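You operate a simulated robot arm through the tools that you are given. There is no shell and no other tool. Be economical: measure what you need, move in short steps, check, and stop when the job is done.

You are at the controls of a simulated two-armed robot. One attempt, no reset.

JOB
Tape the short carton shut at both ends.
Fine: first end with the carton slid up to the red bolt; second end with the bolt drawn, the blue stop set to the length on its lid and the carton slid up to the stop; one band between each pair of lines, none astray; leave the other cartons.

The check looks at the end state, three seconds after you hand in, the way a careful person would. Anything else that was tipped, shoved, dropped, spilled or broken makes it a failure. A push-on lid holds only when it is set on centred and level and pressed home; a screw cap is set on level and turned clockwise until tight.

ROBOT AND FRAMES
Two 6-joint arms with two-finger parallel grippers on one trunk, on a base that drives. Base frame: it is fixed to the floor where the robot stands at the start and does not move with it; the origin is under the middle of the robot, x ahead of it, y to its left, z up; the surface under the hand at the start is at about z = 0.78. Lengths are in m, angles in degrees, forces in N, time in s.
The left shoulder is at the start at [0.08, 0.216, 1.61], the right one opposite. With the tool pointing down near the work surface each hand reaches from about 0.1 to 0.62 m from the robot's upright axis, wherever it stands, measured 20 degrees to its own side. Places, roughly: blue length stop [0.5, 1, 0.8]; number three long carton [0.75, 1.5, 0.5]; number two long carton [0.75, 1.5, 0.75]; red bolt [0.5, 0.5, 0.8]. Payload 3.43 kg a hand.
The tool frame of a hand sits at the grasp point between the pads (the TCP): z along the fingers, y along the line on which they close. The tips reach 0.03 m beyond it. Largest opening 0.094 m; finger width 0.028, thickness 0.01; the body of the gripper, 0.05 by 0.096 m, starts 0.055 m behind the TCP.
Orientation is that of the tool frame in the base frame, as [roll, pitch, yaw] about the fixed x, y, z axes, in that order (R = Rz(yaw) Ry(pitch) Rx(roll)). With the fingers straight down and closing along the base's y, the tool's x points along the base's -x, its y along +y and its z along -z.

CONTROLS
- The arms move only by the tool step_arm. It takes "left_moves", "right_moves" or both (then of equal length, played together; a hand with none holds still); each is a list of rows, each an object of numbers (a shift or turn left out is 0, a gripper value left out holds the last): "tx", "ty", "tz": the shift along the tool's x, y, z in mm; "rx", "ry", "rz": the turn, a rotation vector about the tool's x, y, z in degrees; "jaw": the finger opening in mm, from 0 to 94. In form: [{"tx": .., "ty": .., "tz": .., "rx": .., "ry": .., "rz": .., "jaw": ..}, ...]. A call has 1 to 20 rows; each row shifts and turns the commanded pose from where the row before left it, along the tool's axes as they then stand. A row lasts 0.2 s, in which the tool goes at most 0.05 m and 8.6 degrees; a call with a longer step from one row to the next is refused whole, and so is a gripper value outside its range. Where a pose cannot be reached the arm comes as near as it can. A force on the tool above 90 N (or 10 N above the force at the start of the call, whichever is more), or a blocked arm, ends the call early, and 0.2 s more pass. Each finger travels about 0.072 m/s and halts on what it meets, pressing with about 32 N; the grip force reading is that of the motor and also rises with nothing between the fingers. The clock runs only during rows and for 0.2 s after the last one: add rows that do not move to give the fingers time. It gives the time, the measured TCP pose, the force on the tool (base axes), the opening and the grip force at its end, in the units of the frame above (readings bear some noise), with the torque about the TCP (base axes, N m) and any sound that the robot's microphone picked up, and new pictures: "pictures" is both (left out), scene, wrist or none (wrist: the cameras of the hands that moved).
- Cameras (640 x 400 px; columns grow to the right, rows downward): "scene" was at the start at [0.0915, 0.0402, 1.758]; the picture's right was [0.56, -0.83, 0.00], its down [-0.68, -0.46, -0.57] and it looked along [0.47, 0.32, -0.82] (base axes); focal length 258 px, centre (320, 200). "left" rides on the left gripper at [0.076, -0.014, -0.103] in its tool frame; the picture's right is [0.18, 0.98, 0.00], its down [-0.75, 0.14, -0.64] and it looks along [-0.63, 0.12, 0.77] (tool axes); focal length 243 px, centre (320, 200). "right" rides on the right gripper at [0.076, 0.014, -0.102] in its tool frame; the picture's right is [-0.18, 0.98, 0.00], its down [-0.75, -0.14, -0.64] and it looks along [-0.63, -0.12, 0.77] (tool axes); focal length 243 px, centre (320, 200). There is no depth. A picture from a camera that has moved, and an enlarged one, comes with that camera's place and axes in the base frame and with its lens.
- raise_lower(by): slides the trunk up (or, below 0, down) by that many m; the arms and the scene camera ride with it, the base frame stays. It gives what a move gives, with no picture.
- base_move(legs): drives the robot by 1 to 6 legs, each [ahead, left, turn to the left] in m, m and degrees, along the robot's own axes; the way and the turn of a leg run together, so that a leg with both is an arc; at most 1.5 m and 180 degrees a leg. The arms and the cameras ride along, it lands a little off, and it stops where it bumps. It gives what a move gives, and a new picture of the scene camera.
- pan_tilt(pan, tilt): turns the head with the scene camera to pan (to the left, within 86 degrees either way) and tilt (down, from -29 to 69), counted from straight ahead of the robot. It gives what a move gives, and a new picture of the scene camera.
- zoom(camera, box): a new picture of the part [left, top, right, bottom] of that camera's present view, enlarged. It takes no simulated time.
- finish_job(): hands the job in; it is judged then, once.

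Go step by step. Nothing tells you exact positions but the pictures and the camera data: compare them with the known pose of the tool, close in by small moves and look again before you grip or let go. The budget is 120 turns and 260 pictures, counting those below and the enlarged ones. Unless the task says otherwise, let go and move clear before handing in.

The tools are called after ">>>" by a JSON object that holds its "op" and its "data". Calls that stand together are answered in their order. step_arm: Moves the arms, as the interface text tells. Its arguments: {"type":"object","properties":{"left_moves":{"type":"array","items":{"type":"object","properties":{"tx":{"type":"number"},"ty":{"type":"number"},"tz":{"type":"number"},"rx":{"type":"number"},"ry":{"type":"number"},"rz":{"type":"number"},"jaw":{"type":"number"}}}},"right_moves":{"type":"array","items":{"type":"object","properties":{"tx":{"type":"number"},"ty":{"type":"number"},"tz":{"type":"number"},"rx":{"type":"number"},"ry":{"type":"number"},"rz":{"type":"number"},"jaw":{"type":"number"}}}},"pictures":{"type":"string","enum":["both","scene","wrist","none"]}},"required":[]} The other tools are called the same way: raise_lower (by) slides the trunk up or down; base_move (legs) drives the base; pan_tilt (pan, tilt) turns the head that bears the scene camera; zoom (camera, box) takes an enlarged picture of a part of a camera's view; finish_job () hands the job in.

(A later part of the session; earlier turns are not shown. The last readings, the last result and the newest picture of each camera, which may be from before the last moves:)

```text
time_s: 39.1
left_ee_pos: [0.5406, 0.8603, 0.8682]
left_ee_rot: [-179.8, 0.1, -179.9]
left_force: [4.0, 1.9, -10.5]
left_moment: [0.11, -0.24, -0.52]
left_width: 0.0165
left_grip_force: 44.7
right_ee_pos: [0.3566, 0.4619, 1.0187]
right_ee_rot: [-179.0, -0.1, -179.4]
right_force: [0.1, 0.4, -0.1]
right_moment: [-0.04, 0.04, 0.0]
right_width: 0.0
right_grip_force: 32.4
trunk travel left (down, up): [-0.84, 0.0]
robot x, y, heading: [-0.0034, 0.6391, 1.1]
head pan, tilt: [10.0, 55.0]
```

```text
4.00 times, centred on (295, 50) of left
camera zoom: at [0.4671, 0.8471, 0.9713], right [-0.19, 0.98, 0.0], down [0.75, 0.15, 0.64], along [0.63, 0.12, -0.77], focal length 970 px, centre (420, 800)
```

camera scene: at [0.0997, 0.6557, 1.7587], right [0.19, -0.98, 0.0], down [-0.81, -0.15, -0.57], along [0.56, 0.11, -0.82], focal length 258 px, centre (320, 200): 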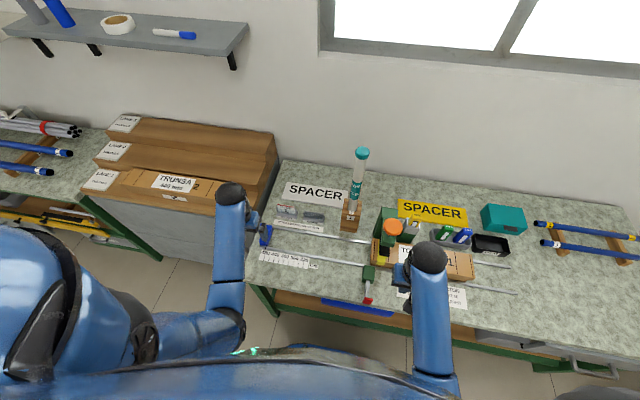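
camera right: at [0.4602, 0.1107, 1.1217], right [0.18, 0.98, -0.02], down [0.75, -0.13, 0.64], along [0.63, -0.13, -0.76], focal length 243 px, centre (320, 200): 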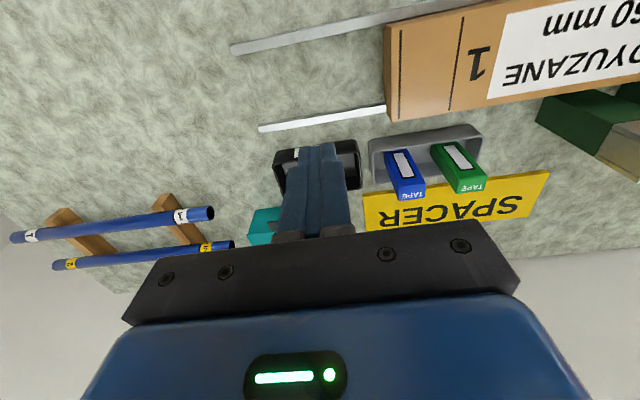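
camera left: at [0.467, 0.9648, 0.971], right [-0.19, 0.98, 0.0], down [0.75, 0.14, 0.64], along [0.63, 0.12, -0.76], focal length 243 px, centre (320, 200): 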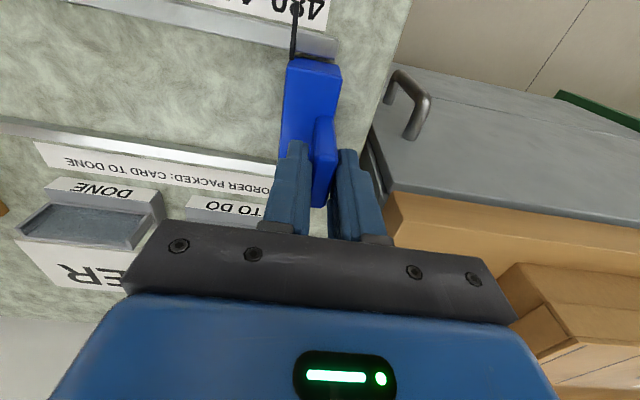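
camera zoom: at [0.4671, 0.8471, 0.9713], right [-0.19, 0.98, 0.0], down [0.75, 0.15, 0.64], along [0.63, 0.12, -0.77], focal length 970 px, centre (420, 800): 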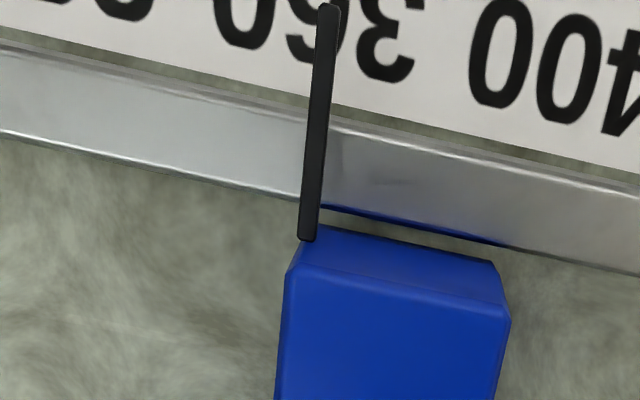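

By scene geometry it reads about 360–363. I'll release and back off so the wrist camera sees pointer and ticks square-on.

>>> {"op": "step_arm", "data": {"left_moves": [{"jaw": 44}, {"jaw": 44}, {"jaw": 44}, {"tz": -40}, {"tz": -40}, {"tx": 40, "tz": -20}, {"tx": 40, "tz": -20}, {"tx": 30}], "pictures": "none"}}

>>> {"op": "zoom", "data": {"camera": "left", "box": [250, 60, 370, 150]}}

```text
time_s: 40.9
left_ee_pos: [0.4278, 0.8599, 0.9887]
left_ee_rot: [-179.8, 0.4, -179.7]
left_force: [-0.4, 0.7, 0.3]
left_moment: [0.02, -0.02, -0.01]
left_width: 0.044
left_grip_force: 0.1
right_ee_pos: [0.3537, 0.4607, 1.0187]
right_ee_rot: [-179.0, 0.0, -179.5]
right_force: [0.0, 0.0, 0.1]
right_moment: [-0.02, 0.0, 0.0]
right_width: 0.0
right_grip_force: 32.1
trunk travel left (down, up): [-0.84, 0.0]
robot x, y, heading: [-0.0044, 0.6396, 0.6]
head pan, tilt: [10.0, 55.0]
```

```text
4.44 times, centred on (310, 105) of left
camera zoom: at [0.3528, 0.8459, 1.091], right [-0.19, 0.98, 0.0], down [0.75, 0.14, 0.65], along [0.63, 0.12, -0.76], focal length 1078 px, centre (364, 622)
```

zoom: 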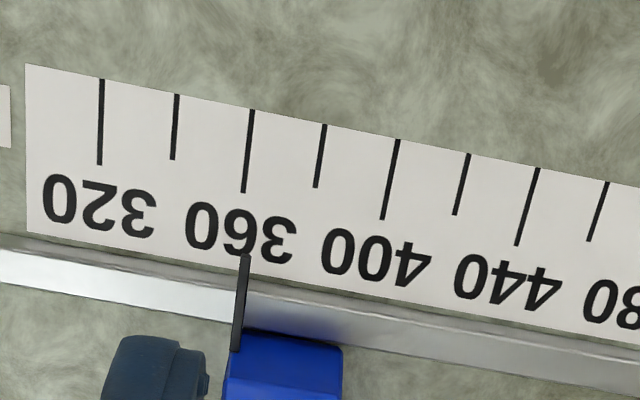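

Both views put the pointer about 3 mm above 360. I'll go back, re-grip the fin and nudge it −3 mm.

>>> {"op": "step_arm", "data": {"left_moves": [{"tx": -30}, {"tx": -40, "tz": 20}, {"tx": -42, "tz": 20}, {"tz": 40}, {"tz": 40}, {"jaw": 20}, {"jaw": 4}, {"jaw": 4}, {"ty": -2}, {"ty": -1}, {}], "pictures": "none"}}

>>> {"op": "zoom", "data": {"camera": "scene", "box": [270, 235, 320, 275]}}

```text
time_s: 43.3
left_ee_pos: [0.5449, 0.8571, 0.8665]
left_ee_rot: [-179.9, 0.3, -179.8]
left_force: [2.6, 5.1, -12.7]
left_moment: [0.0, -1.23, -0.68]
left_width: 0.0165
left_grip_force: 44.4
right_ee_pos: [0.3562, 0.4625, 1.0197]
right_ee_rot: [-179.0, 0.0, -179.5]
right_force: [-0.4, -0.5, -0.3]
right_moment: [0.02, 0.03, -0.04]
right_width: 0.0
right_grip_force: 31.6
trunk travel left (down, up): [-0.84, 0.0]
robot x, y, heading: [-0.0044, 0.644, 1.0]
head pan, tilt: [10.0, 55.0]
```

```text
10.00 times, centred on (295, 255) of scene
camera zoom: at [0.1012, 0.6573, 1.7584], right [0.19, -0.98, 0.0], down [-0.81, -0.15, -0.57], along [0.56, 0.11, -0.82], focal length 2575 px, centre (570, -350)
```

zoom: 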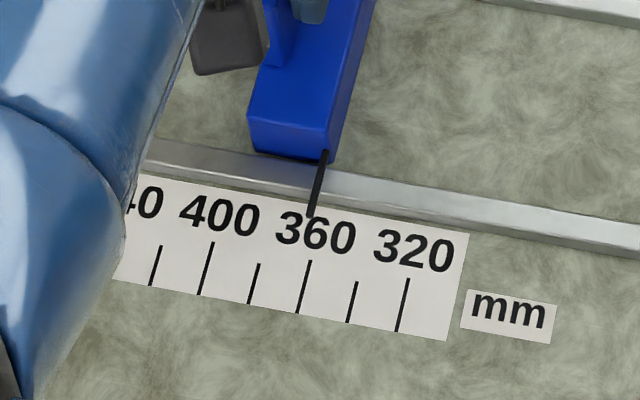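

>>> {"op": "step_arm", "data": {"left_moves": [{"ty": -1.2}, {}, {"jaw": 44}, {"jaw": 44}, {"jaw": 44}, {"tz": -40}, {"tz": -40}, {"tx": 40, "tz": -20}, {"tx": 40, "tz": -20}, {"tx": 30}], "pictures": "none"}}

>>> {"op": "zoom", "data": {"camera": "left", "box": [250, 60, 370, 150]}}

>>> {"op": "zoom", "data": {"camera": "scene", "box": [270, 235, 320, 275]}}

```text
time_s: 45.5
left_ee_pos: [0.4313, 0.8558, 0.9902]
left_ee_rot: [-179.8, 0.3, -179.8]
left_force: [0.9, 0.8, -0.3]
left_moment: [0.02, 0.01, -0.03]
left_width: 0.0438
left_grip_force: 0.0
right_ee_pos: [0.3545, 0.4615, 1.0198]
right_ee_rot: [-179.0, 0.0, -179.5]
right_force: [0.1, -0.5, 0.5]
right_moment: [0.02, 0.01, 0.0]
right_width: 0.0
right_grip_force: 32.2
trunk travel left (down, up): [-0.84, 0.0]
robot x, y, heading: [-0.0047, 0.64, 0.8]
head pan, tilt: [10.0, 55.0]
```

```text
4.44 times, centred on (310, 105) of left
camera zoom: at [0.3552, 0.8433, 1.0929], right [-0.19, 0.98, 0.0], down [0.75, 0.14, 0.65], along [0.63, 0.12, -0.76], focal length 1078 px, centre (364, 622)
```

zoom: 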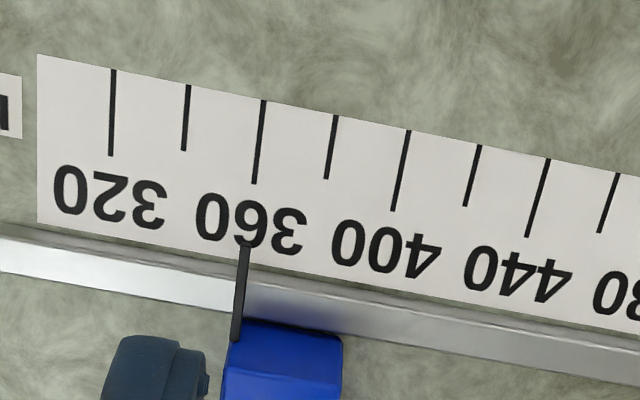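

```text
10.00 times, centred on (295, 255) of scene
camera zoom: at [0.0971, 0.655, 1.7589], right [0.19, -0.98, 0.0], down [-0.8, -0.15, -0.57], along [0.56, 0.11, -0.82], focal length 2575 px, centre (570, -350)
```

zoom: 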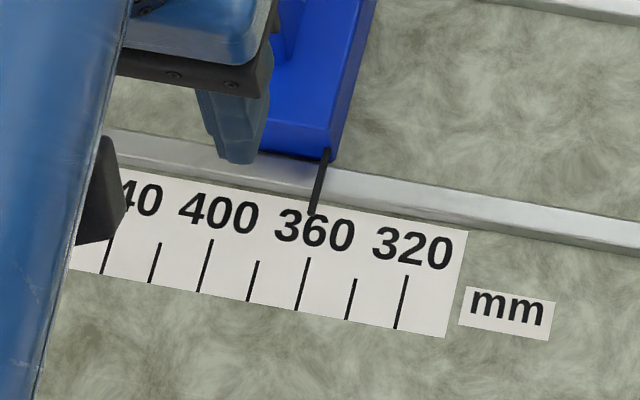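

The pointer now sits at 360 in both views. I'll drive back right about 0.22 m so the right hand can reach behind the carton.

>>> {"op": "base_move", "data": {"legs": [[0, -0.22, 0]]}}

>>> {"op": "zoom", "data": {"camera": "scene", "box": [230, 190, 430, 300]}}

```text
time_s: 47.2
left_ee_pos: [0.4349, 0.6401, 0.9885]
left_ee_rot: [-179.6, 0.2, -179.8]
left_force: [-0.2, -0.3, -0.4]
left_moment: [-0.01, 0.01, 0.0]
left_width: 0.044
left_grip_force: 0.0
right_ee_pos: [0.3577, 0.245, 1.0208]
right_ee_rot: [-178.8, 0.0, -179.5]
right_force: [0.9, 0.7, 0.0]
right_moment: [-0.02, 0.0, 0.01]
right_width: 0.0001
right_grip_force: 31.5
trunk travel left (down, up): [-0.84, 0.0]
robot x, y, heading: [-0.0035, 0.4192, 0.5]
head pan, tilt: [10.0, 55.0]
camera scene: at [0.1015, 0.442, 1.7587], right [0.19, -0.98, 0.0], down [-0.81, -0.15, -0.57], along [0.56, 0.1, -0.82], focal length 258 px, centre (320, 200)
```

scene: 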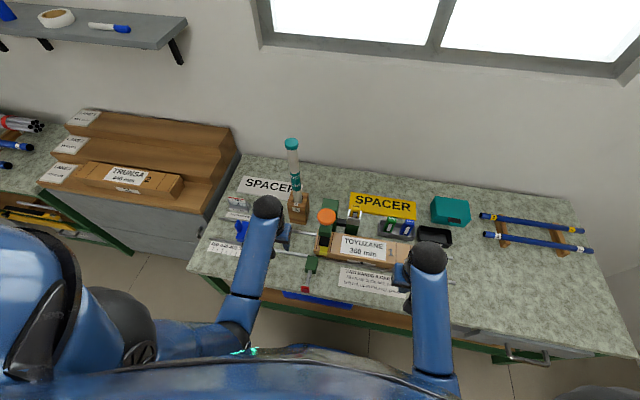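

```text
3.20 times, centred on (330, 245) of scene
camera zoom: at [0.1015, 0.442, 1.7587], right [0.19, -0.98, 0.0], down [-0.81, -0.15, -0.57], along [0.56, 0.1, -0.82], focal length 824 px, centre (288, 56)
```

zoom: 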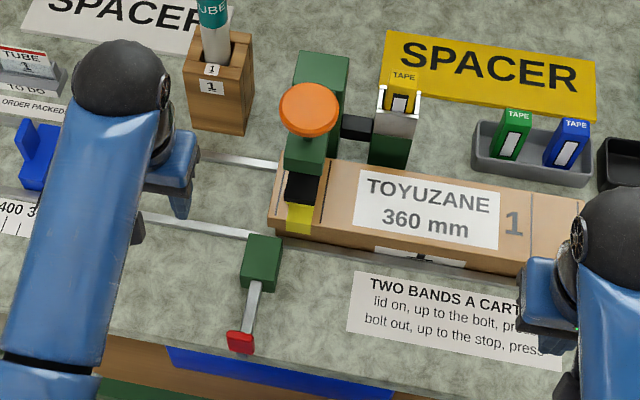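

Bolt drawn, stop set. I'll bring the right hand around behind the carton's right end again, keeping it high.

>>> {"op": "step_arm", "data": {"right_moves": [{"ty": -40}, {"ty": -40}, {"ty": -40}, {"ty": -15}, {"tx": -45}, {"tx": -45}, {"tx": -45}, {"tx": -47}, {"tz": 40, "rx": 0}], "pictures": "wrist"}}

```text
time_s: 49.2
left_ee_pos: [0.4356, 0.6369, 0.9903]
left_ee_rot: [-179.8, 0.2, -179.8]
left_force: [0.5, 0.1, 0.4]
left_moment: [-0.01, 0.0, -0.01]
left_width: 0.0443
left_grip_force: 0.0
right_ee_pos: [0.5435, 0.1065, 0.984]
right_ee_rot: [-178.9, -0.1, -179.5]
right_force: [0.3, 0.4, 0.0]
right_moment: [0.04, 0.0, 0.01]
right_width: 0.0003
right_grip_force: 31.7
trunk travel left (down, up): [-0.84, 0.0]
robot x, y, heading: [-0.0012, 0.4197, 0.7]
head pan, tilt: [10.0, 55.0]
camera right: at [0.4676, 0.1225, 1.0859], right [0.18, 0.98, -0.02], down [0.75, -0.12, 0.64], along [0.63, -0.13, -0.76], focal length 243 px, centre (320, 200)
```

right: 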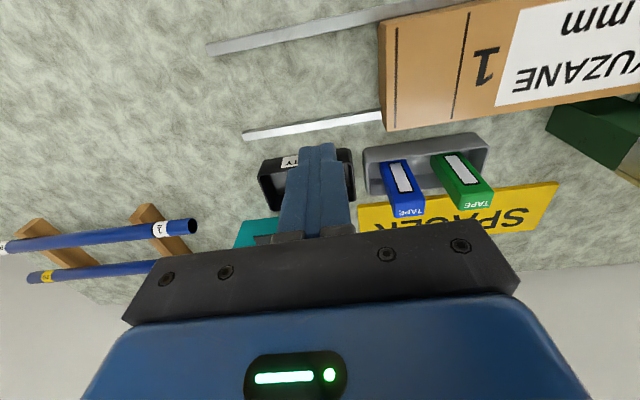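

>>> {"op": "step_arm", "data": {"right_moves": [{"tz": 45, "rx": 1}, {"tz": 45}, {"tz": 45}, {"tz": 11}, {"ty": 25}, {"ty": 18}, {"ty": 18}, {"ty": 18}, {"ty": 18}, {"ty": 18}], "pictures": "none"}}

>>> {"op": "zoom", "data": {"camera": "scene", "box": [230, 190, 430, 300]}}

```text
time_s: 51.4
left_ee_pos: [0.4356, 0.6365, 0.9895]
left_ee_rot: [-180.0, 0.2, -179.9]
left_force: [0.2, -0.5, -0.2]
left_moment: [-0.03, 0.02, -0.01]
left_width: 0.044
left_grip_force: 0.1
right_ee_pos: [0.5408, 0.2172, 0.8309]
right_ee_rot: [-178.0, 0.0, -179.5]
right_force: [0.3, -0.4, 0.6]
right_moment: [0.02, -0.01, 0.01]
right_width: 0.0
right_grip_force: 32.4
trunk travel left (down, up): [-0.84, 0.0]
robot x, y, heading: [0.0023, 0.4226, 0.6]
head pan, tilt: [10.0, 55.0]
```

```text
3.20 times, centred on (330, 245) of scene
camera zoom: at [0.1016, 0.4356, 1.7587], right [0.19, -0.98, 0.0], down [-0.81, -0.15, -0.57], along [0.56, 0.11, -0.82], focal length 824 px, centre (288, 56)
```

zoom: 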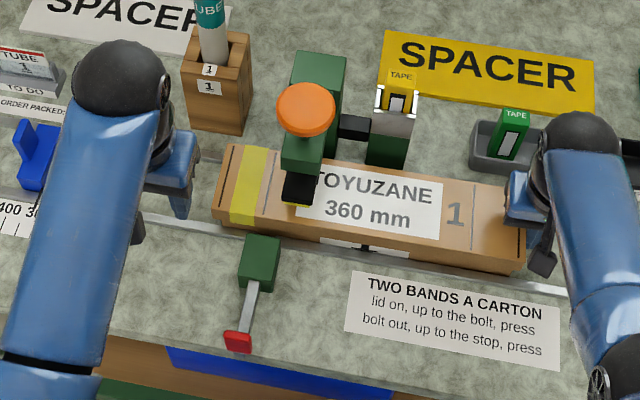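

The carton slides freely past the drawn bolt. I'll continue the push.

>>> {"op": "step_arm", "data": {"right_moves": [{"ty": 18, "rx": -1}, {"ty": 18, "rx": -1}, {"ty": 18}, {"ty": 18}, {"ty": 18}, {"ty": 18}, {"ty": 18}], "pictures": "none"}}

>>> {"op": "zoom", "data": {"camera": "scene", "box": [220, 180, 420, 300]}}

```text
time_s: 53.0
left_ee_pos: [0.4358, 0.6356, 0.9902]
left_ee_rot: [180.0, 0.2, -179.7]
left_force: [0.2, -0.2, -0.7]
left_moment: [-0.03, 0.01, 0.01]
left_width: 0.0438
left_grip_force: 0.1
right_ee_pos: [0.5399, 0.3429, 0.8307]
right_ee_rot: [-180.0, -0.2, -179.6]
right_force: [-0.3, -1.0, 0.4]
right_moment: [0.0, 0.0, -0.02]
right_width: 0.0
right_grip_force: 32.4
trunk travel left (down, up): [-0.84, 0.0]
robot x, y, heading: [-0.0022, 0.4234, 0.8]
head pan, tilt: [10.0, 55.0]
```

```text
3.20 times, centred on (320, 240) of scene
camera zoom: at [0.1018, 0.4358, 1.7587], right [0.19, -0.98, 0.0], down [-0.81, -0.15, -0.57], along [0.56, 0.11, -0.82], focal length 824 px, centre (320, 72)
```

zoom: 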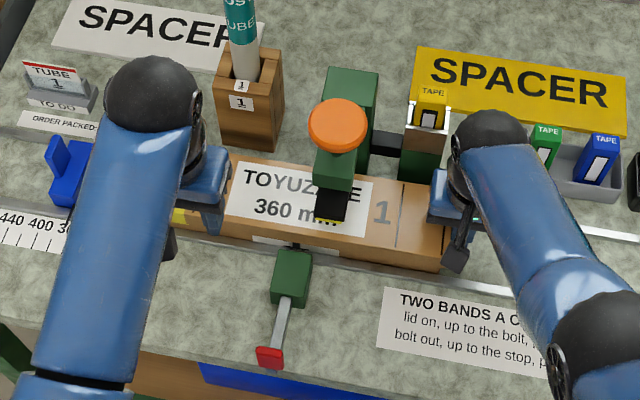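

The carton end is at about y = 0.353. I'll back off 35 mm and tilt the hand so its body stays clear of the press head for the final stretch.

>>> {"op": "step_arm", "data": {"right_moves": [{"ty": -20}, {"ty": -15}, {"rx": -7}, {"rx": -7}, {"rx": -7}, {"rx": -7}, {"rx": -7}], "pictures": "both"}}

>>> {"op": "zoom", "data": {"camera": "scene", "box": [300, 190, 420, 290]}}

```text
time_s: 54.6
left_ee_pos: [0.435, 0.6366, 0.9895]
left_ee_rot: [-179.9, 0.2, -179.8]
left_force: [-0.2, 0.2, -0.6]
left_moment: [-0.01, 0.0, 0.02]
left_width: 0.0439
left_grip_force: 0.0
right_ee_pos: [0.5373, 0.3074, 0.8356]
right_ee_rot: [144.7, 0.1, -179.5]
right_force: [-0.3, 0.5, 0.1]
right_moment: [0.02, -0.02, -0.02]
right_width: 0.0
right_grip_force: 32.2
right hand out of reach, approached as far as the arm can: row 7
trunk travel left (down, up): [-0.84, 0.0]
robot x, y, heading: [0.0007, 0.4198, 0.8]
head pan, tilt: [10.0, 55.0]
camera scene: at [0.1023, 0.4344, 1.7587], right [0.19, -0.98, 0.0], down [-0.81, -0.15, -0.57], along [0.56, 0.11, -0.82], focal length 258 px, centre (320, 200)
camera right: at [0.4618, 0.2613, 0.9259], right [0.18, 0.8, 0.57], down [0.76, -0.48, 0.44], along [0.63, 0.35, -0.69], focal length 243 px, centre (320, 200)
```

scene: 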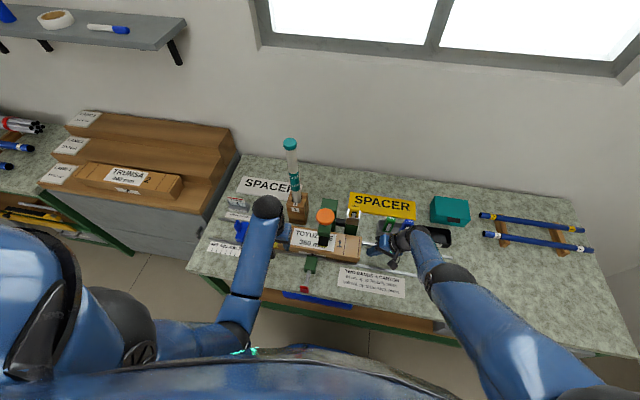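
right: 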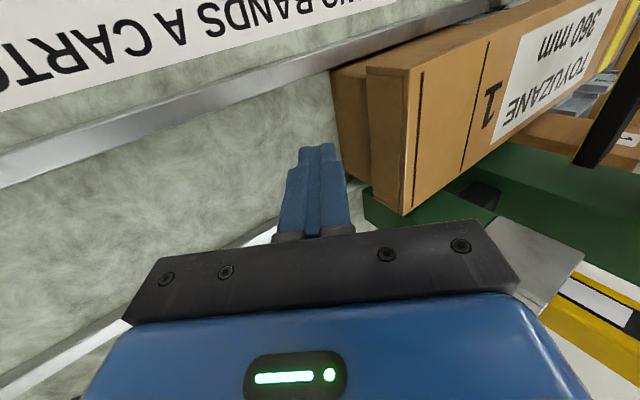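

```text
4.00 times, centred on (360, 240) of scene
camera zoom: at [0.1023, 0.4344, 1.7587], right [0.19, -0.98, 0.0], down [-0.81, -0.15, -0.57], along [0.56, 0.11, -0.82], focal length 1030 px, centre (160, 40)
```

zoom: 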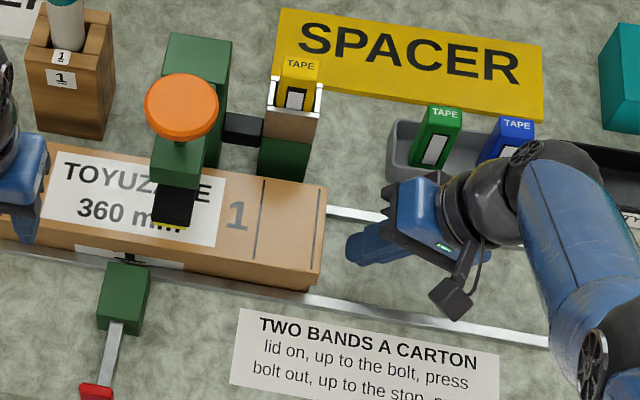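

The tilted hand is clear of everything. I'll push along base +y (tool y and z combined).

>>> {"op": "step_arm", "data": {"right_moves": [{"ty": 12.2, "tz": 8.7}, {"ty": 12.2, "tz": 8.7}, {"ty": 12.2, "tz": 8.7}, {"ty": 12.2, "tz": 8.7}, {"ty": 12.2, "tz": 8.7}, {"ty": 12.2, "tz": 8.7}, {"ty": 12.2, "tz": 8.7}], "pictures": "wrist"}}

>>> {"op": "zoom", "data": {"camera": "scene", "box": [220, 190, 400, 290]}}

```text
time_s: 56.2
left_ee_pos: [0.4349, 0.6372, 0.9885]
left_ee_rot: [-179.9, 0.3, -179.8]
left_force: [0.5, 0.5, -0.5]
left_moment: [-0.01, -0.01, 0.01]
left_width: 0.0438
left_grip_force: 0.0
right_ee_pos: [0.5322, 0.4136, 0.8354]
right_ee_rot: [145.0, 0.0, -179.4]
right_force: [1.0, -0.1, -0.1]
right_moment: [-0.02, 0.03, 0.0]
right_width: 0.0
right_grip_force: 32.0
right hand out of reach, approached as far as the arm can: row 7
trunk travel left (down, up): [-0.84, 0.0]
robot x, y, heading: [-0.0003, 0.4243, 0.7]
head pan, tilt: [10.0, 55.0]
camera right: at [0.4569, 0.3655, 0.9275], right [0.18, 0.81, 0.56], down [0.76, -0.48, 0.44], along [0.63, 0.35, -0.7], focal length 243 px, centre (320, 200)
```

right: 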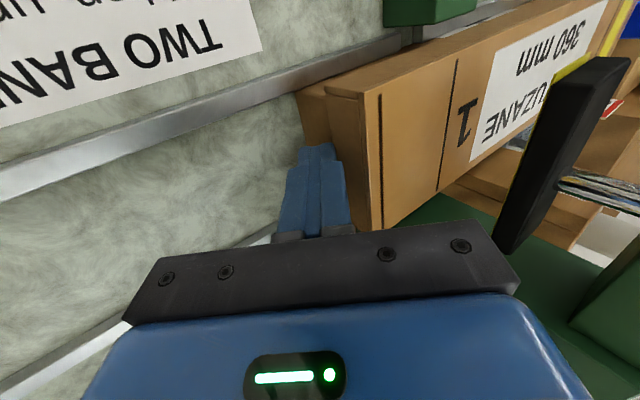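

```text
3.56 times, centred on (310, 240) of scene
camera zoom: at [0.1019, 0.4358, 1.7587], right [0.19, -0.98, 0.0], down [-0.81, -0.15, -0.57], along [0.56, 0.11, -0.82], focal length 916 px, centre (356, 58)
```

zoom: 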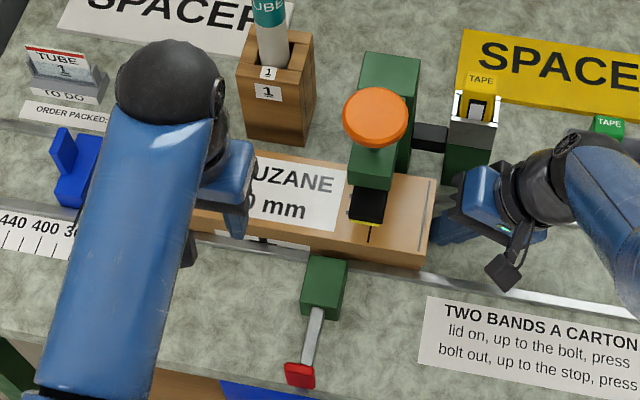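

>>> {"op": "step_arm", "data": {"right_moves": [{"ty": 8.2, "tz": 5.8}, {"ty": 8.2, "tz": 5.8}], "pictures": "none"}}

>>> {"op": "zoom", "data": {"camera": "scene", "box": [220, 190, 400, 290]}}

>>> {"op": "zoom", "data": {"camera": "left", "box": [100, 0, 640, 300]}}

```text
time_s: 56.8
left_ee_pos: [0.4358, 0.6367, 0.9897]
left_ee_rot: [-179.9, 0.2, -179.8]
left_force: [-0.3, 0.8, 0.5]
left_moment: [-0.01, 0.01, 0.04]
left_width: 0.0442
left_grip_force: 0.1
right_ee_pos: [0.5304, 0.4305, 0.8368]
right_ee_rot: [145.0, 0.0, -179.6]
right_force: [0.6, -0.6, -0.2]
right_moment: [-0.02, -0.02, -0.02]
right_width: 0.0001
right_grip_force: 31.6
trunk travel left (down, up): [-0.84, 0.0]
robot x, y, heading: [-0.0003, 0.4216, 0.9]
head pan, tilt: [10.0, 55.0]
```

```text
3.56 times, centred on (310, 240) of scene
camera zoom: at [0.1018, 0.4359, 1.7587], right [0.19, -0.98, 0.0], down [-0.81, -0.15, -0.57], along [0.56, 0.11, -0.82], focal length 916 px, centre (356, 58)
```

zoom: 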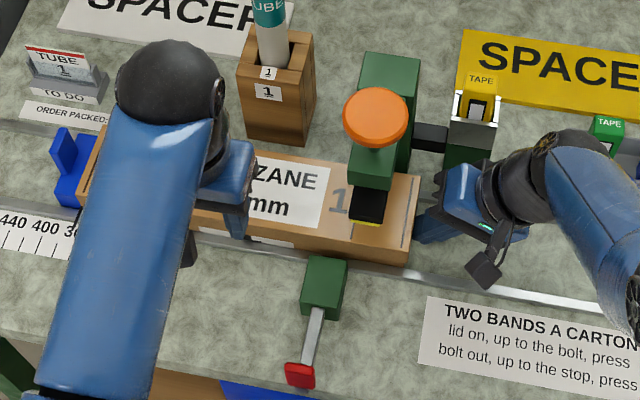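

```text
1.19 times, centred on (370, 150) of left
camera zoom: at [0.3598, 0.6236, 1.0922], right [-0.19, 0.98, 0.0], down [0.75, 0.14, 0.64], along [0.63, 0.12, -0.76], focal length 288 px, centre (261, 259)
```

zoom: 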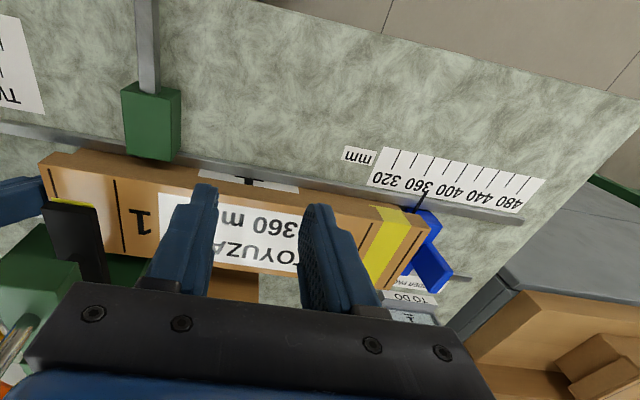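

About 10–15 mm remain. I'll use small pushes while watching the gap to the stop.

>>> {"op": "step_arm", "data": {"right_moves": [{"ty": 3.3, "tz": 2.3}, {"ty": 3.3, "tz": 2.3}], "pictures": "none"}}

>>> {"op": "zoom", "data": {"camera": "left", "box": [390, 120, 530, 240]}}

```text
time_s: 57.4
left_ee_pos: [0.435, 0.6357, 0.9903]
left_ee_rot: [-179.9, 0.2, -179.9]
left_force: [-0.4, -0.3, 0.2]
left_moment: [0.04, 0.03, -0.01]
left_width: 0.0439
left_grip_force: 0.0
right_ee_pos: [0.5298, 0.4385, 0.8382]
right_ee_rot: [145.0, 0.1, -179.5]
right_force: [-0.2, -0.3, -0.8]
right_moment: [-0.01, -0.01, -0.02]
right_width: 0.0001
right_grip_force: 32.0
right hand out of reach, approached as far as the arm can: row 1
trunk travel left (down, up): [-0.84, 0.0]
robot x, y, heading: [-0.0016, 0.4203, 0.8]
head pan, tilt: [10.0, 55.0]
```

```text
3.33 times, centred on (460, 180) of left
camera zoom: at [0.3597, 0.6234, 1.0923], right [-0.19, 0.98, 0.0], down [0.75, 0.14, 0.64], along [0.63, 0.12, -0.76], focal length 809 px, centre (-147, 267)
```

zoom: 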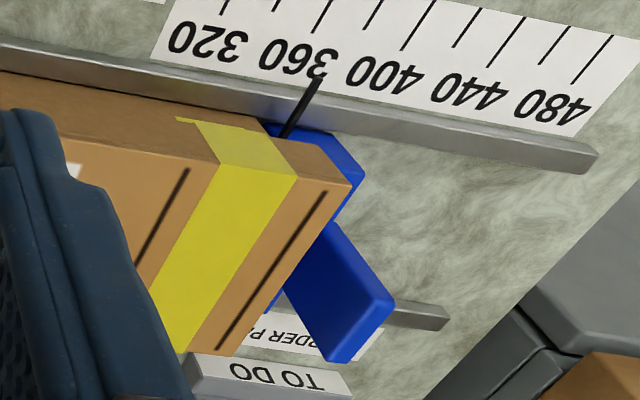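

>>> {"op": "step_arm", "data": {"right_moves": [{"ty": 2, "tz": 1.4}, {"ty": 2, "tz": 1.4}], "pictures": "none"}}

>>> {"op": "zoom", "data": {"camera": "left", "box": [390, 120, 530, 240]}}

>>> {"op": "zoom", "data": {"camera": "scene", "box": [300, 200, 370, 270]}}

```text
time_s: 58.0
left_ee_pos: [0.4353, 0.636, 0.9887]
left_ee_rot: [-179.9, 0.1, -179.8]
left_force: [0.4, -0.7, 0.0]
left_moment: [-0.01, -0.01, 0.01]
left_width: 0.0439
left_grip_force: 0.0
right_ee_pos: [0.5303, 0.4431, 0.8397]
right_ee_rot: [145.1, 0.1, -179.6]
right_force: [-0.2, -0.5, -0.4]
right_moment: [0.0, 0.01, -0.02]
right_width: 0.0
right_grip_force: 32.1
trunk travel left (down, up): [-0.84, 0.0]
robot x, y, heading: [-0.0029, 0.4213, 0.8]
head pan, tilt: [10.0, 55.0]
```

```text
3.33 times, centred on (460, 180) of left
camera zoom: at [0.3598, 0.6233, 1.0922], right [-0.19, 0.98, 0.0], down [0.75, 0.14, 0.64], along [0.63, 0.12, -0.76], focal length 809 px, centre (-147, 267)
```

zoom: 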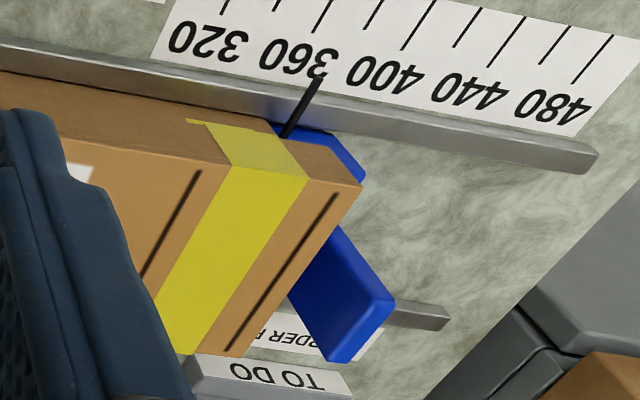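

```text
5.71 times, centred on (335, 235) of scene
camera zoom: at [0.1017, 0.4354, 1.7587], right [0.19, -0.98, 0.0], down [-0.81, -0.15, -0.57], along [0.56, 0.11, -0.82], focal length 1471 px, centre (234, 0)
```

zoom: 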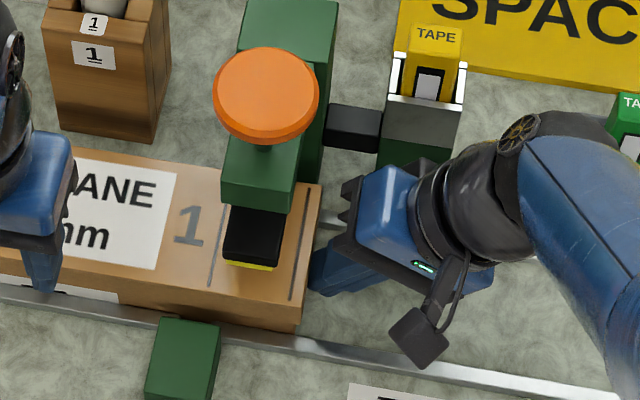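

>>> {"op": "step_arm", "data": {"right_moves": [{"ty": 1.6, "tz": 1.2}, {"ty": 1.6, "tz": 1.2}], "pictures": "none"}}

>>> {"op": "zoom", "data": {"camera": "left", "box": [390, 120, 530, 240]}}

```text
time_s: 58.6
left_ee_pos: [0.4359, 0.6345, 0.9892]
left_ee_rot: [180.0, 0.2, -179.8]
left_force: [0.1, 0.0, -0.5]
left_moment: [-0.02, -0.01, 0.01]
left_width: 0.0442
left_grip_force: 0.1
right_ee_pos: [0.5283, 0.4447, 0.8398]
right_ee_rot: [145.0, -0.1, -179.6]
right_force: [0.4, -5.6, 0.4]
right_moment: [-0.09, -0.01, -0.07]
right_width: 0.0
right_grip_force: 32.0
trunk travel left (down, up): [-0.84, 0.0]
robot x, y, heading: [-0.0019, 0.4172, 0.6]
head pan, tilt: [10.0, 55.0]
```

```text
3.33 times, centred on (460, 180) of left
camera zoom: at [0.3605, 0.6221, 1.0922], right [-0.19, 0.98, 0.0], down [0.75, 0.14, 0.64], along [0.63, 0.12, -0.76], focal length 809 px, centre (-147, 267)
```

zoom: 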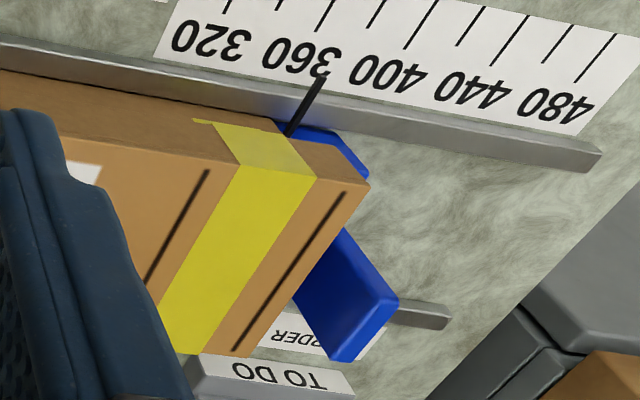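

There's a 5.6 N contact and the stop hasn't moved, so the carton is up to it. I'll withdraw the right hand 40 mm and bring the closed left hand up high beside the knob.

>>> {"op": "step_arm", "data": {"right_moves": [{"ty": -8.2, "tz": -5.8}, {"ty": -8.2, "tz": -5.8}, {"ty": -8.2, "tz": -5.8}, {"ty": -8.2, "tz": -5.8}, {}, {}], "left_moves": [{"jaw": 0, "tz": -30}, {"tx": -40, "tz": -20}, {"tx": -40, "tz": -20}, {"tx": -30, "tz": -30}, {"tz": -30}, {}], "pictures": "both"}}

```text
time_s: 60.0
left_ee_pos: [0.5584, 0.6365, 1.0899]
left_ee_rot: [-179.9, 0.3, -179.8]
left_force: [0.2, 0.8, -0.1]
left_moment: [-0.04, 0.05, -0.03]
left_width: 0.0001
left_grip_force: 31.5
left hand out of reach, approached as far as the arm can: row 4, 5
right_ee_pos: [0.5316, 0.4077, 0.8371]
right_ee_rot: [144.9, -0.1, -179.5]
right_force: [0.0, 0.0, 0.8]
right_moment: [0.04, -0.01, 0.03]
right_width: 0.0
right_grip_force: 32.8
trunk travel left (down, up): [-0.84, 0.0]
robot x, y, heading: [-0.0034, 0.4199, 1.1]
head pan, tilt: [10.0, 55.0]
camera scene: at [0.1021, 0.4354, 1.7587], right [0.19, -0.98, 0.0], down [-0.81, -0.15, -0.57], along [0.56, 0.11, -0.82], focal length 258 px, centre (320, 200)
camera right: at [0.4567, 0.3601, 0.9294], right [0.18, 0.81, 0.56], down [0.76, -0.48, 0.44], along [0.63, 0.35, -0.7], focal length 243 px, centre (320, 200)
camera left: at [0.4841, 0.6227, 1.1919], right [-0.19, 0.98, 0.0], down [0.75, 0.14, 0.65], along [0.63, 0.12, -0.76], focal length 243 px, centre (320, 200)
```

scene: 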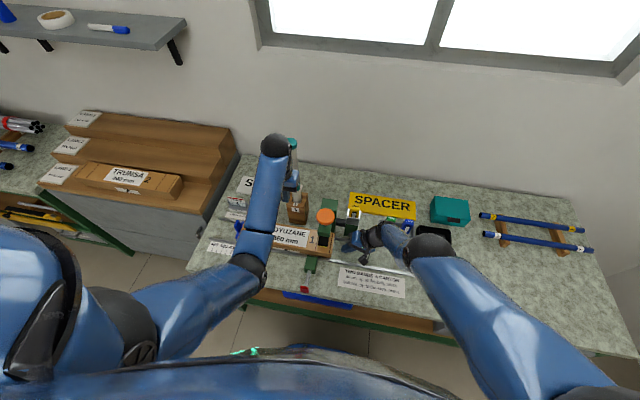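
right: 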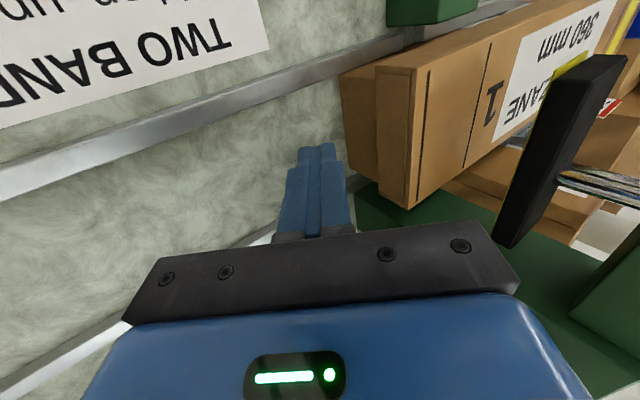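
left: 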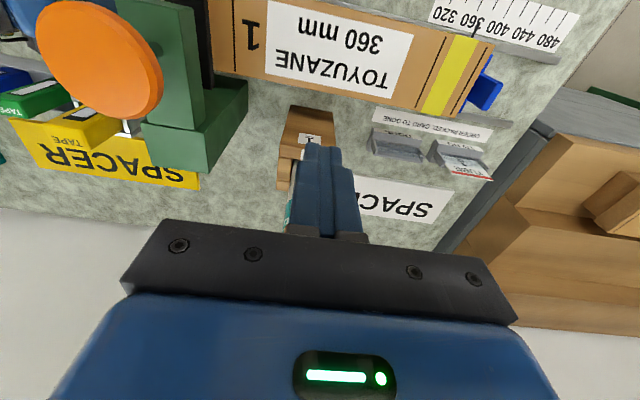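

>>> {"op": "step_arm", "data": {"left_moves": [{"ty": -30}, {"ty": -30}, {"ty": -20}], "pictures": "none"}}

```text
time_s: 60.8
left_ee_pos: [0.5598, 0.5566, 1.0888]
left_ee_rot: [-180.0, 0.2, -179.6]
left_force: [-0.2, -0.5, -0.1]
left_moment: [0.02, 0.05, 0.01]
left_width: 0.0
left_grip_force: 32.2
right_ee_pos: [0.5323, 0.4074, 0.8362]
right_ee_rot: [144.9, -0.1, -179.5]
right_force: [-0.2, 0.9, 0.4]
right_moment: [0.01, -0.01, 0.0]
right_width: 0.0
right_grip_force: 32.3
trunk travel left (down, up): [-0.84, 0.0]
robot x, y, heading: [-0.0006, 0.4186, 0.5]
head pan, tilt: [10.0, 55.0]
```

The height is good (tips at 1.059), so I'll move over the knob.

>>> {"op": "step_arm", "data": {"left_moves": [{"ty": -20, "tx": 8}, {"ty": -20, "tx": 8}, {"ty": -19, "tx": 10}], "pictures": "wrist"}}

>>> {"op": "zoom", "data": {"camera": "scene", "box": [250, 190, 390, 290]}}

```text
time_s: 61.6
left_ee_pos: [0.5334, 0.497, 1.088]
left_ee_rot: [-179.9, 0.4, -179.8]
left_force: [0.5, -0.6, -0.2]
left_moment: [0.01, -0.01, -0.04]
left_width: 0.0
left_grip_force: 31.7
right_ee_pos: [0.5313, 0.4071, 0.8379]
right_ee_rot: [144.8, -0.2, -179.5]
right_force: [-0.1, -1.3, -0.3]
right_moment: [0.03, -0.01, 0.01]
right_width: 0.0
right_grip_force: 31.6
trunk travel left (down, up): [-0.84, 0.0]
robot x, y, heading: [-0.0054, 0.418, 0.6]
head pan, tilt: [10.0, 55.0]
camera left: at [0.4591, 0.4841, 1.1902], right [-0.19, 0.98, 0.0], down [0.75, 0.14, 0.65], along [0.63, 0.12, -0.76], focal length 243 px, centre (320, 200)
```

left: 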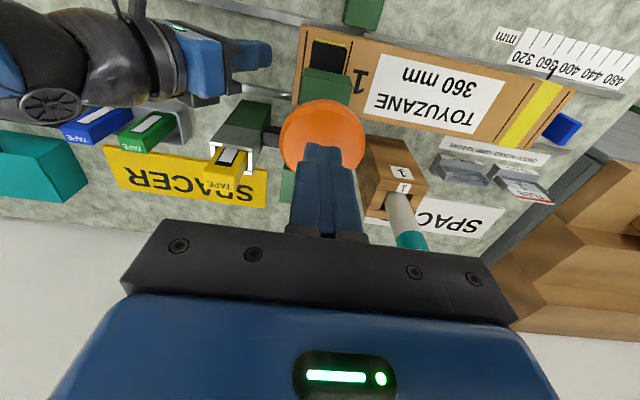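

```text
4.00 times, centred on (320, 240) of scene
camera zoom: at [0.1014, 0.4346, 1.7588], right [0.19, -0.98, 0.0], down [-0.8, -0.15, -0.57], along [0.56, 0.11, -0.82], focal length 1030 px, centre (320, 40)
```

zoom: 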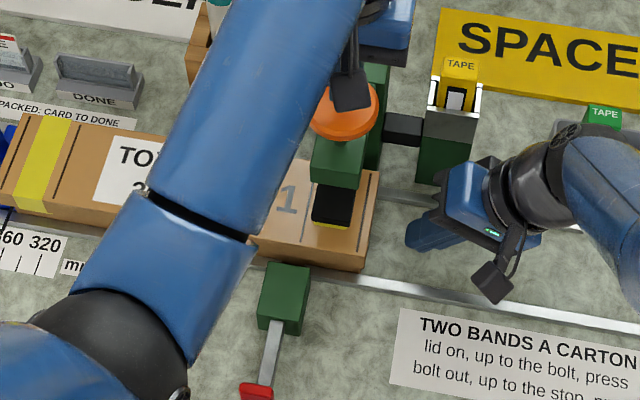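

The hand is over the knob and the carton is at the stop. I'll press.

>>> {"op": "step_arm", "data": {"left_moves": [{"tz": 14}, {"tz": 14}, {"tz": 12}, {"tz": 8}, {"tz": 8}, {"tz": 6}], "pictures": "none"}}

>>> {"op": "zoom", "data": {"camera": "scene", "box": [290, 210, 370, 270]}}

```text
time_s: 63.0
left_ee_pos: [0.5353, 0.4972, 1.0286]
left_ee_rot: [-179.9, 0.3, -179.8]
left_force: [2.0, -1.0, 5.1]
left_moment: [0.04, 0.0, -0.02]
left_width: 0.0
left_grip_force: 32.2
right_ee_pos: [0.5328, 0.4069, 0.8368]
right_ee_rot: [144.9, -0.1, -179.5]
right_force: [-0.4, 0.1, 0.8]
right_moment: [0.03, 0.03, 0.03]
right_width: 0.0
right_grip_force: 31.9
trunk travel left (down, up): [-0.84, 0.0]
robot x, y, heading: [0.0002, 0.4218, 0.7]
head pan, tilt: [10.0, 55.0]
```

```text
6.67 times, centred on (330, 240) of scene
camera zoom: at [0.1014, 0.4351, 1.7588], right [0.19, -0.98, 0.0], down [-0.8, -0.15, -0.57], along [0.56, 0.11, -0.82], focal length 1717 px, centre (253, -67)
```

zoom: 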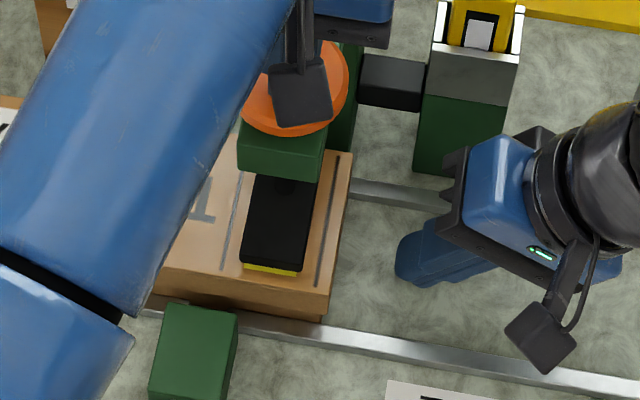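

The head is centred between the lines and nearly down. I'll finish the press.

>>> {"op": "step_arm", "data": {"left_moves": [{"tz": 5}, {"tz": 4}, {"tz": 4}, {"tz": 4}], "pictures": "none"}}

>>> {"op": "zoom", "data": {"camera": "scene", "box": [290, 210, 370, 270]}}

```text
time_s: 64.0
left_ee_pos: [0.5339, 0.4979, 1.0188]
left_ee_rot: [-179.7, 1.0, -179.9]
left_force: [2.0, 7.0, 46.9]
left_moment: [0.22, 0.57, -0.45]
left_width: 0.0001
left_grip_force: 31.5
right_ee_pos: [0.5306, 0.407, 0.8402]
right_ee_rot: [145.1, 0.1, -179.5]
right_force: [-0.1, 0.3, -0.8]
right_moment: [-0.01, 0.01, 0.01]
right_width: 0.0
right_grip_force: 31.8
trunk travel left (down, up): [-0.84, 0.0]
robot x, y, heading: [-0.0012, 0.4228, 0.6]
head pan, tilt: [10.0, 55.0]
heard: click
```

```text
6.67 times, centred on (330, 240) of scene
camera zoom: at [0.0947, 0.436, 1.7599], right [0.19, -0.98, 0.0], down [-0.8, -0.15, -0.58], along [0.57, 0.11, -0.82], focal length 1717 px, centre (253, -67)
```

zoom: 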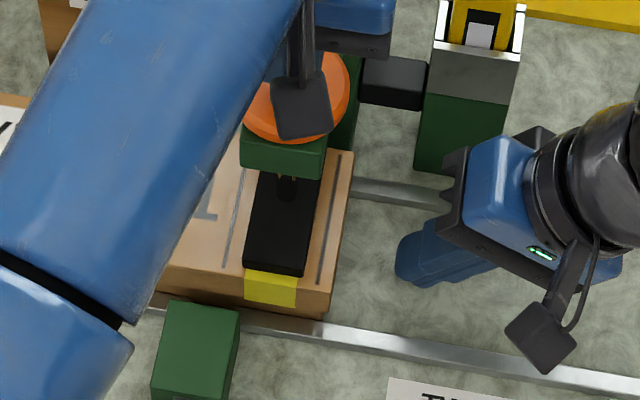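

There was a second click, and the band is on between the lines. I'll lift the left hand clear, move it off the knob and back the right hand away.

>>> {"op": "step_arm", "data": {"left_moves": [{"tz": -20}, {"tz": -20}, {"tz": -20}, {"tz": -12}, {"tx": -8}], "right_moves": [{}, {}, {"ty": -12, "tz": -8.7}, {"ty": -12, "tz": -8.7}, {"ty": -12, "tz": -8.7}], "pictures": "none"}}

>>> {"op": "step_arm", "data": {"left_moves": [{"ty": 25}, {"ty": 30}, {"ty": 30}, {"tx": 45}, {"tx": 45}, {"tx": 45}, {"tx": 40}], "right_moves": [{"tz": -40}, {"tz": -40}, {"tz": -40}, {"tz": -20}, {}, {}, {}], "pictures": "both"}}

>>> {"op": "zoom", "data": {"camera": "scene", "box": [220, 180, 380, 290]}}

```text
time_s: 65.2
left_ee_pos: [0.5436, 0.4985, 1.0839]
left_ee_rot: [180.0, 0.1, -179.8]
left_force: [-0.5, -0.1, 0.3]
left_moment: [-0.02, 0.02, 0.01]
left_width: 0.0
left_grip_force: 31.5
right_ee_pos: [0.5349, 0.3621, 0.8337]
right_ee_rot: [145.0, -0.1, -179.5]
right_force: [-0.4, -0.8, -0.2]
right_moment: [0.05, -0.02, 0.01]
right_width: 0.0
right_grip_force: 31.6
right hand out of reach, approached as far as the arm can: row 3, 5
trunk travel left (down, up): [-0.84, 0.0]
robot x, y, heading: [0.0012, 0.4197, 0.8]
head pan, tilt: [10.0, 55.0]
```

```text
time_s: 66.8
left_ee_pos: [0.3759, 0.5817, 1.0441]
left_ee_rot: [-179.9, 0.7, -179.9]
left_force: [0.0, -0.6, -0.1]
left_moment: [0.02, -0.01, -0.01]
left_width: 0.0
left_grip_force: 32.4
left hand out of reach, approached as far as the arm can: row 4, 5, 6
right_ee_pos: [0.5917, 0.2826, 0.895]
right_ee_rot: [144.8, -0.1, -179.5]
right_force: [0.1, 0.1, -0.5]
right_moment: [-0.01, 0.04, -0.04]
right_width: 0.0
right_grip_force: 32.0
right hand out of reach, approached as far as the arm can: row 1, 2, 3, 4
trunk travel left (down, up): [-0.84, 0.0]
robot x, y, heading: [0.0018, 0.4196, 0.6]
head pan, tilt: [10.0, 55.0]
camera scene: at [0.0995, 0.4353, 1.7589], right [0.19, -0.98, 0.0], down [-0.8, -0.15, -0.57], along [0.56, 0.11, -0.82], focal length 258 px, centre (320, 200)
camera right: at [0.5162, 0.2357, 0.9865], right [0.18, 0.81, 0.56], down [0.76, -0.48, 0.44], along [0.63, 0.35, -0.7], focal length 243 px, centre (320, 200)
camera left: at [0.2995, 0.5686, 1.1459], right [-0.19, 0.98, 0.0], down [0.75, 0.14, 0.65], along [0.64, 0.12, -0.76], focal length 243 px, centre (320, 200)
```

scene: 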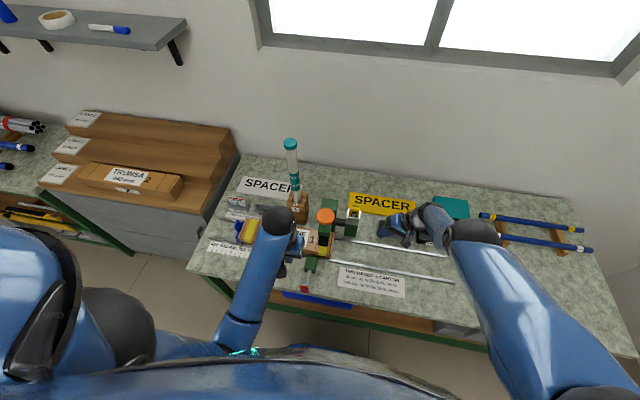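
right: 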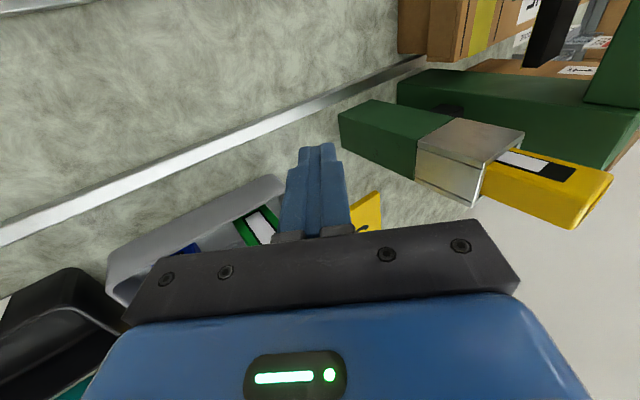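
left: 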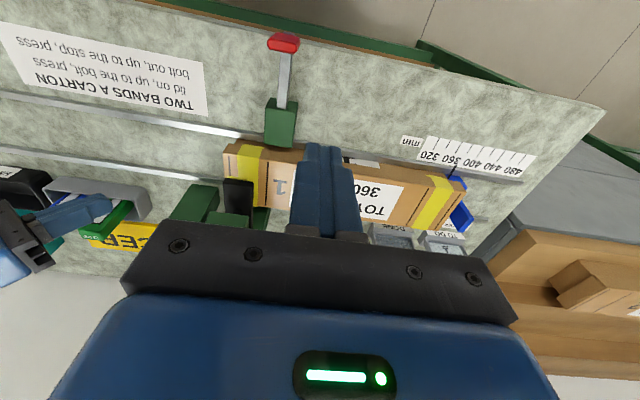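

```text
3.64 times, centred on (300, 235) of scene
camera zoom: at [0.0995, 0.4353, 1.7589], right [0.19, -0.98, 0.0], down [-0.8, -0.15, -0.57], along [0.56, 0.11, -0.82], focal length 936 px, centre (393, 73)
```

zoom: 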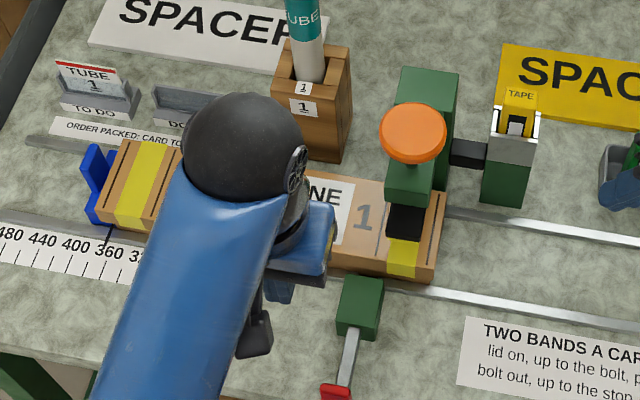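

Both bands are on. The right hand drifted close to the tape tray, so I'll check there before moving it straight back toward the robot.

>>> {"op": "zoom", "data": {"camera": "scene", "box": [340, 180, 480, 270]}}

>>> {"op": "zoom", "data": {"camera": "left", "box": [0, 130, 260, 280]}}

```text
4.44 times, centred on (410, 225) of scene
camera zoom: at [0.0995, 0.4353, 1.7589], right [0.19, -0.98, 0.0], down [-0.8, -0.15, -0.57], along [0.56, 0.11, -0.82], focal length 1144 px, centre (-80, 89)
```

zoom: 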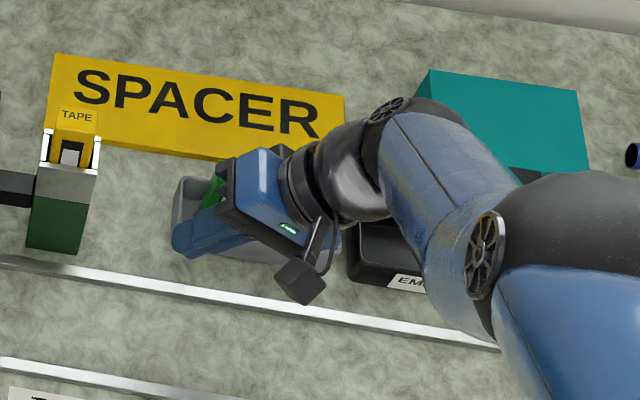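

```text
2.46 times, centred on (130, 205) of left
camera zoom: at [0.2995, 0.5686, 1.1459], right [-0.19, 0.98, 0.0], down [0.75, 0.14, 0.65], along [0.64, 0.12, -0.76], focal length 597 px, centre (788, 188)
```

zoom: 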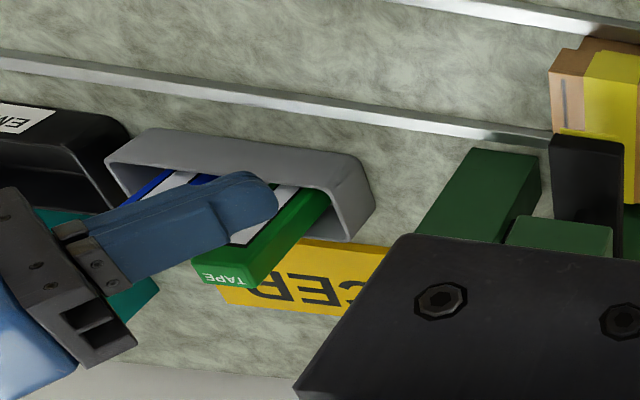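

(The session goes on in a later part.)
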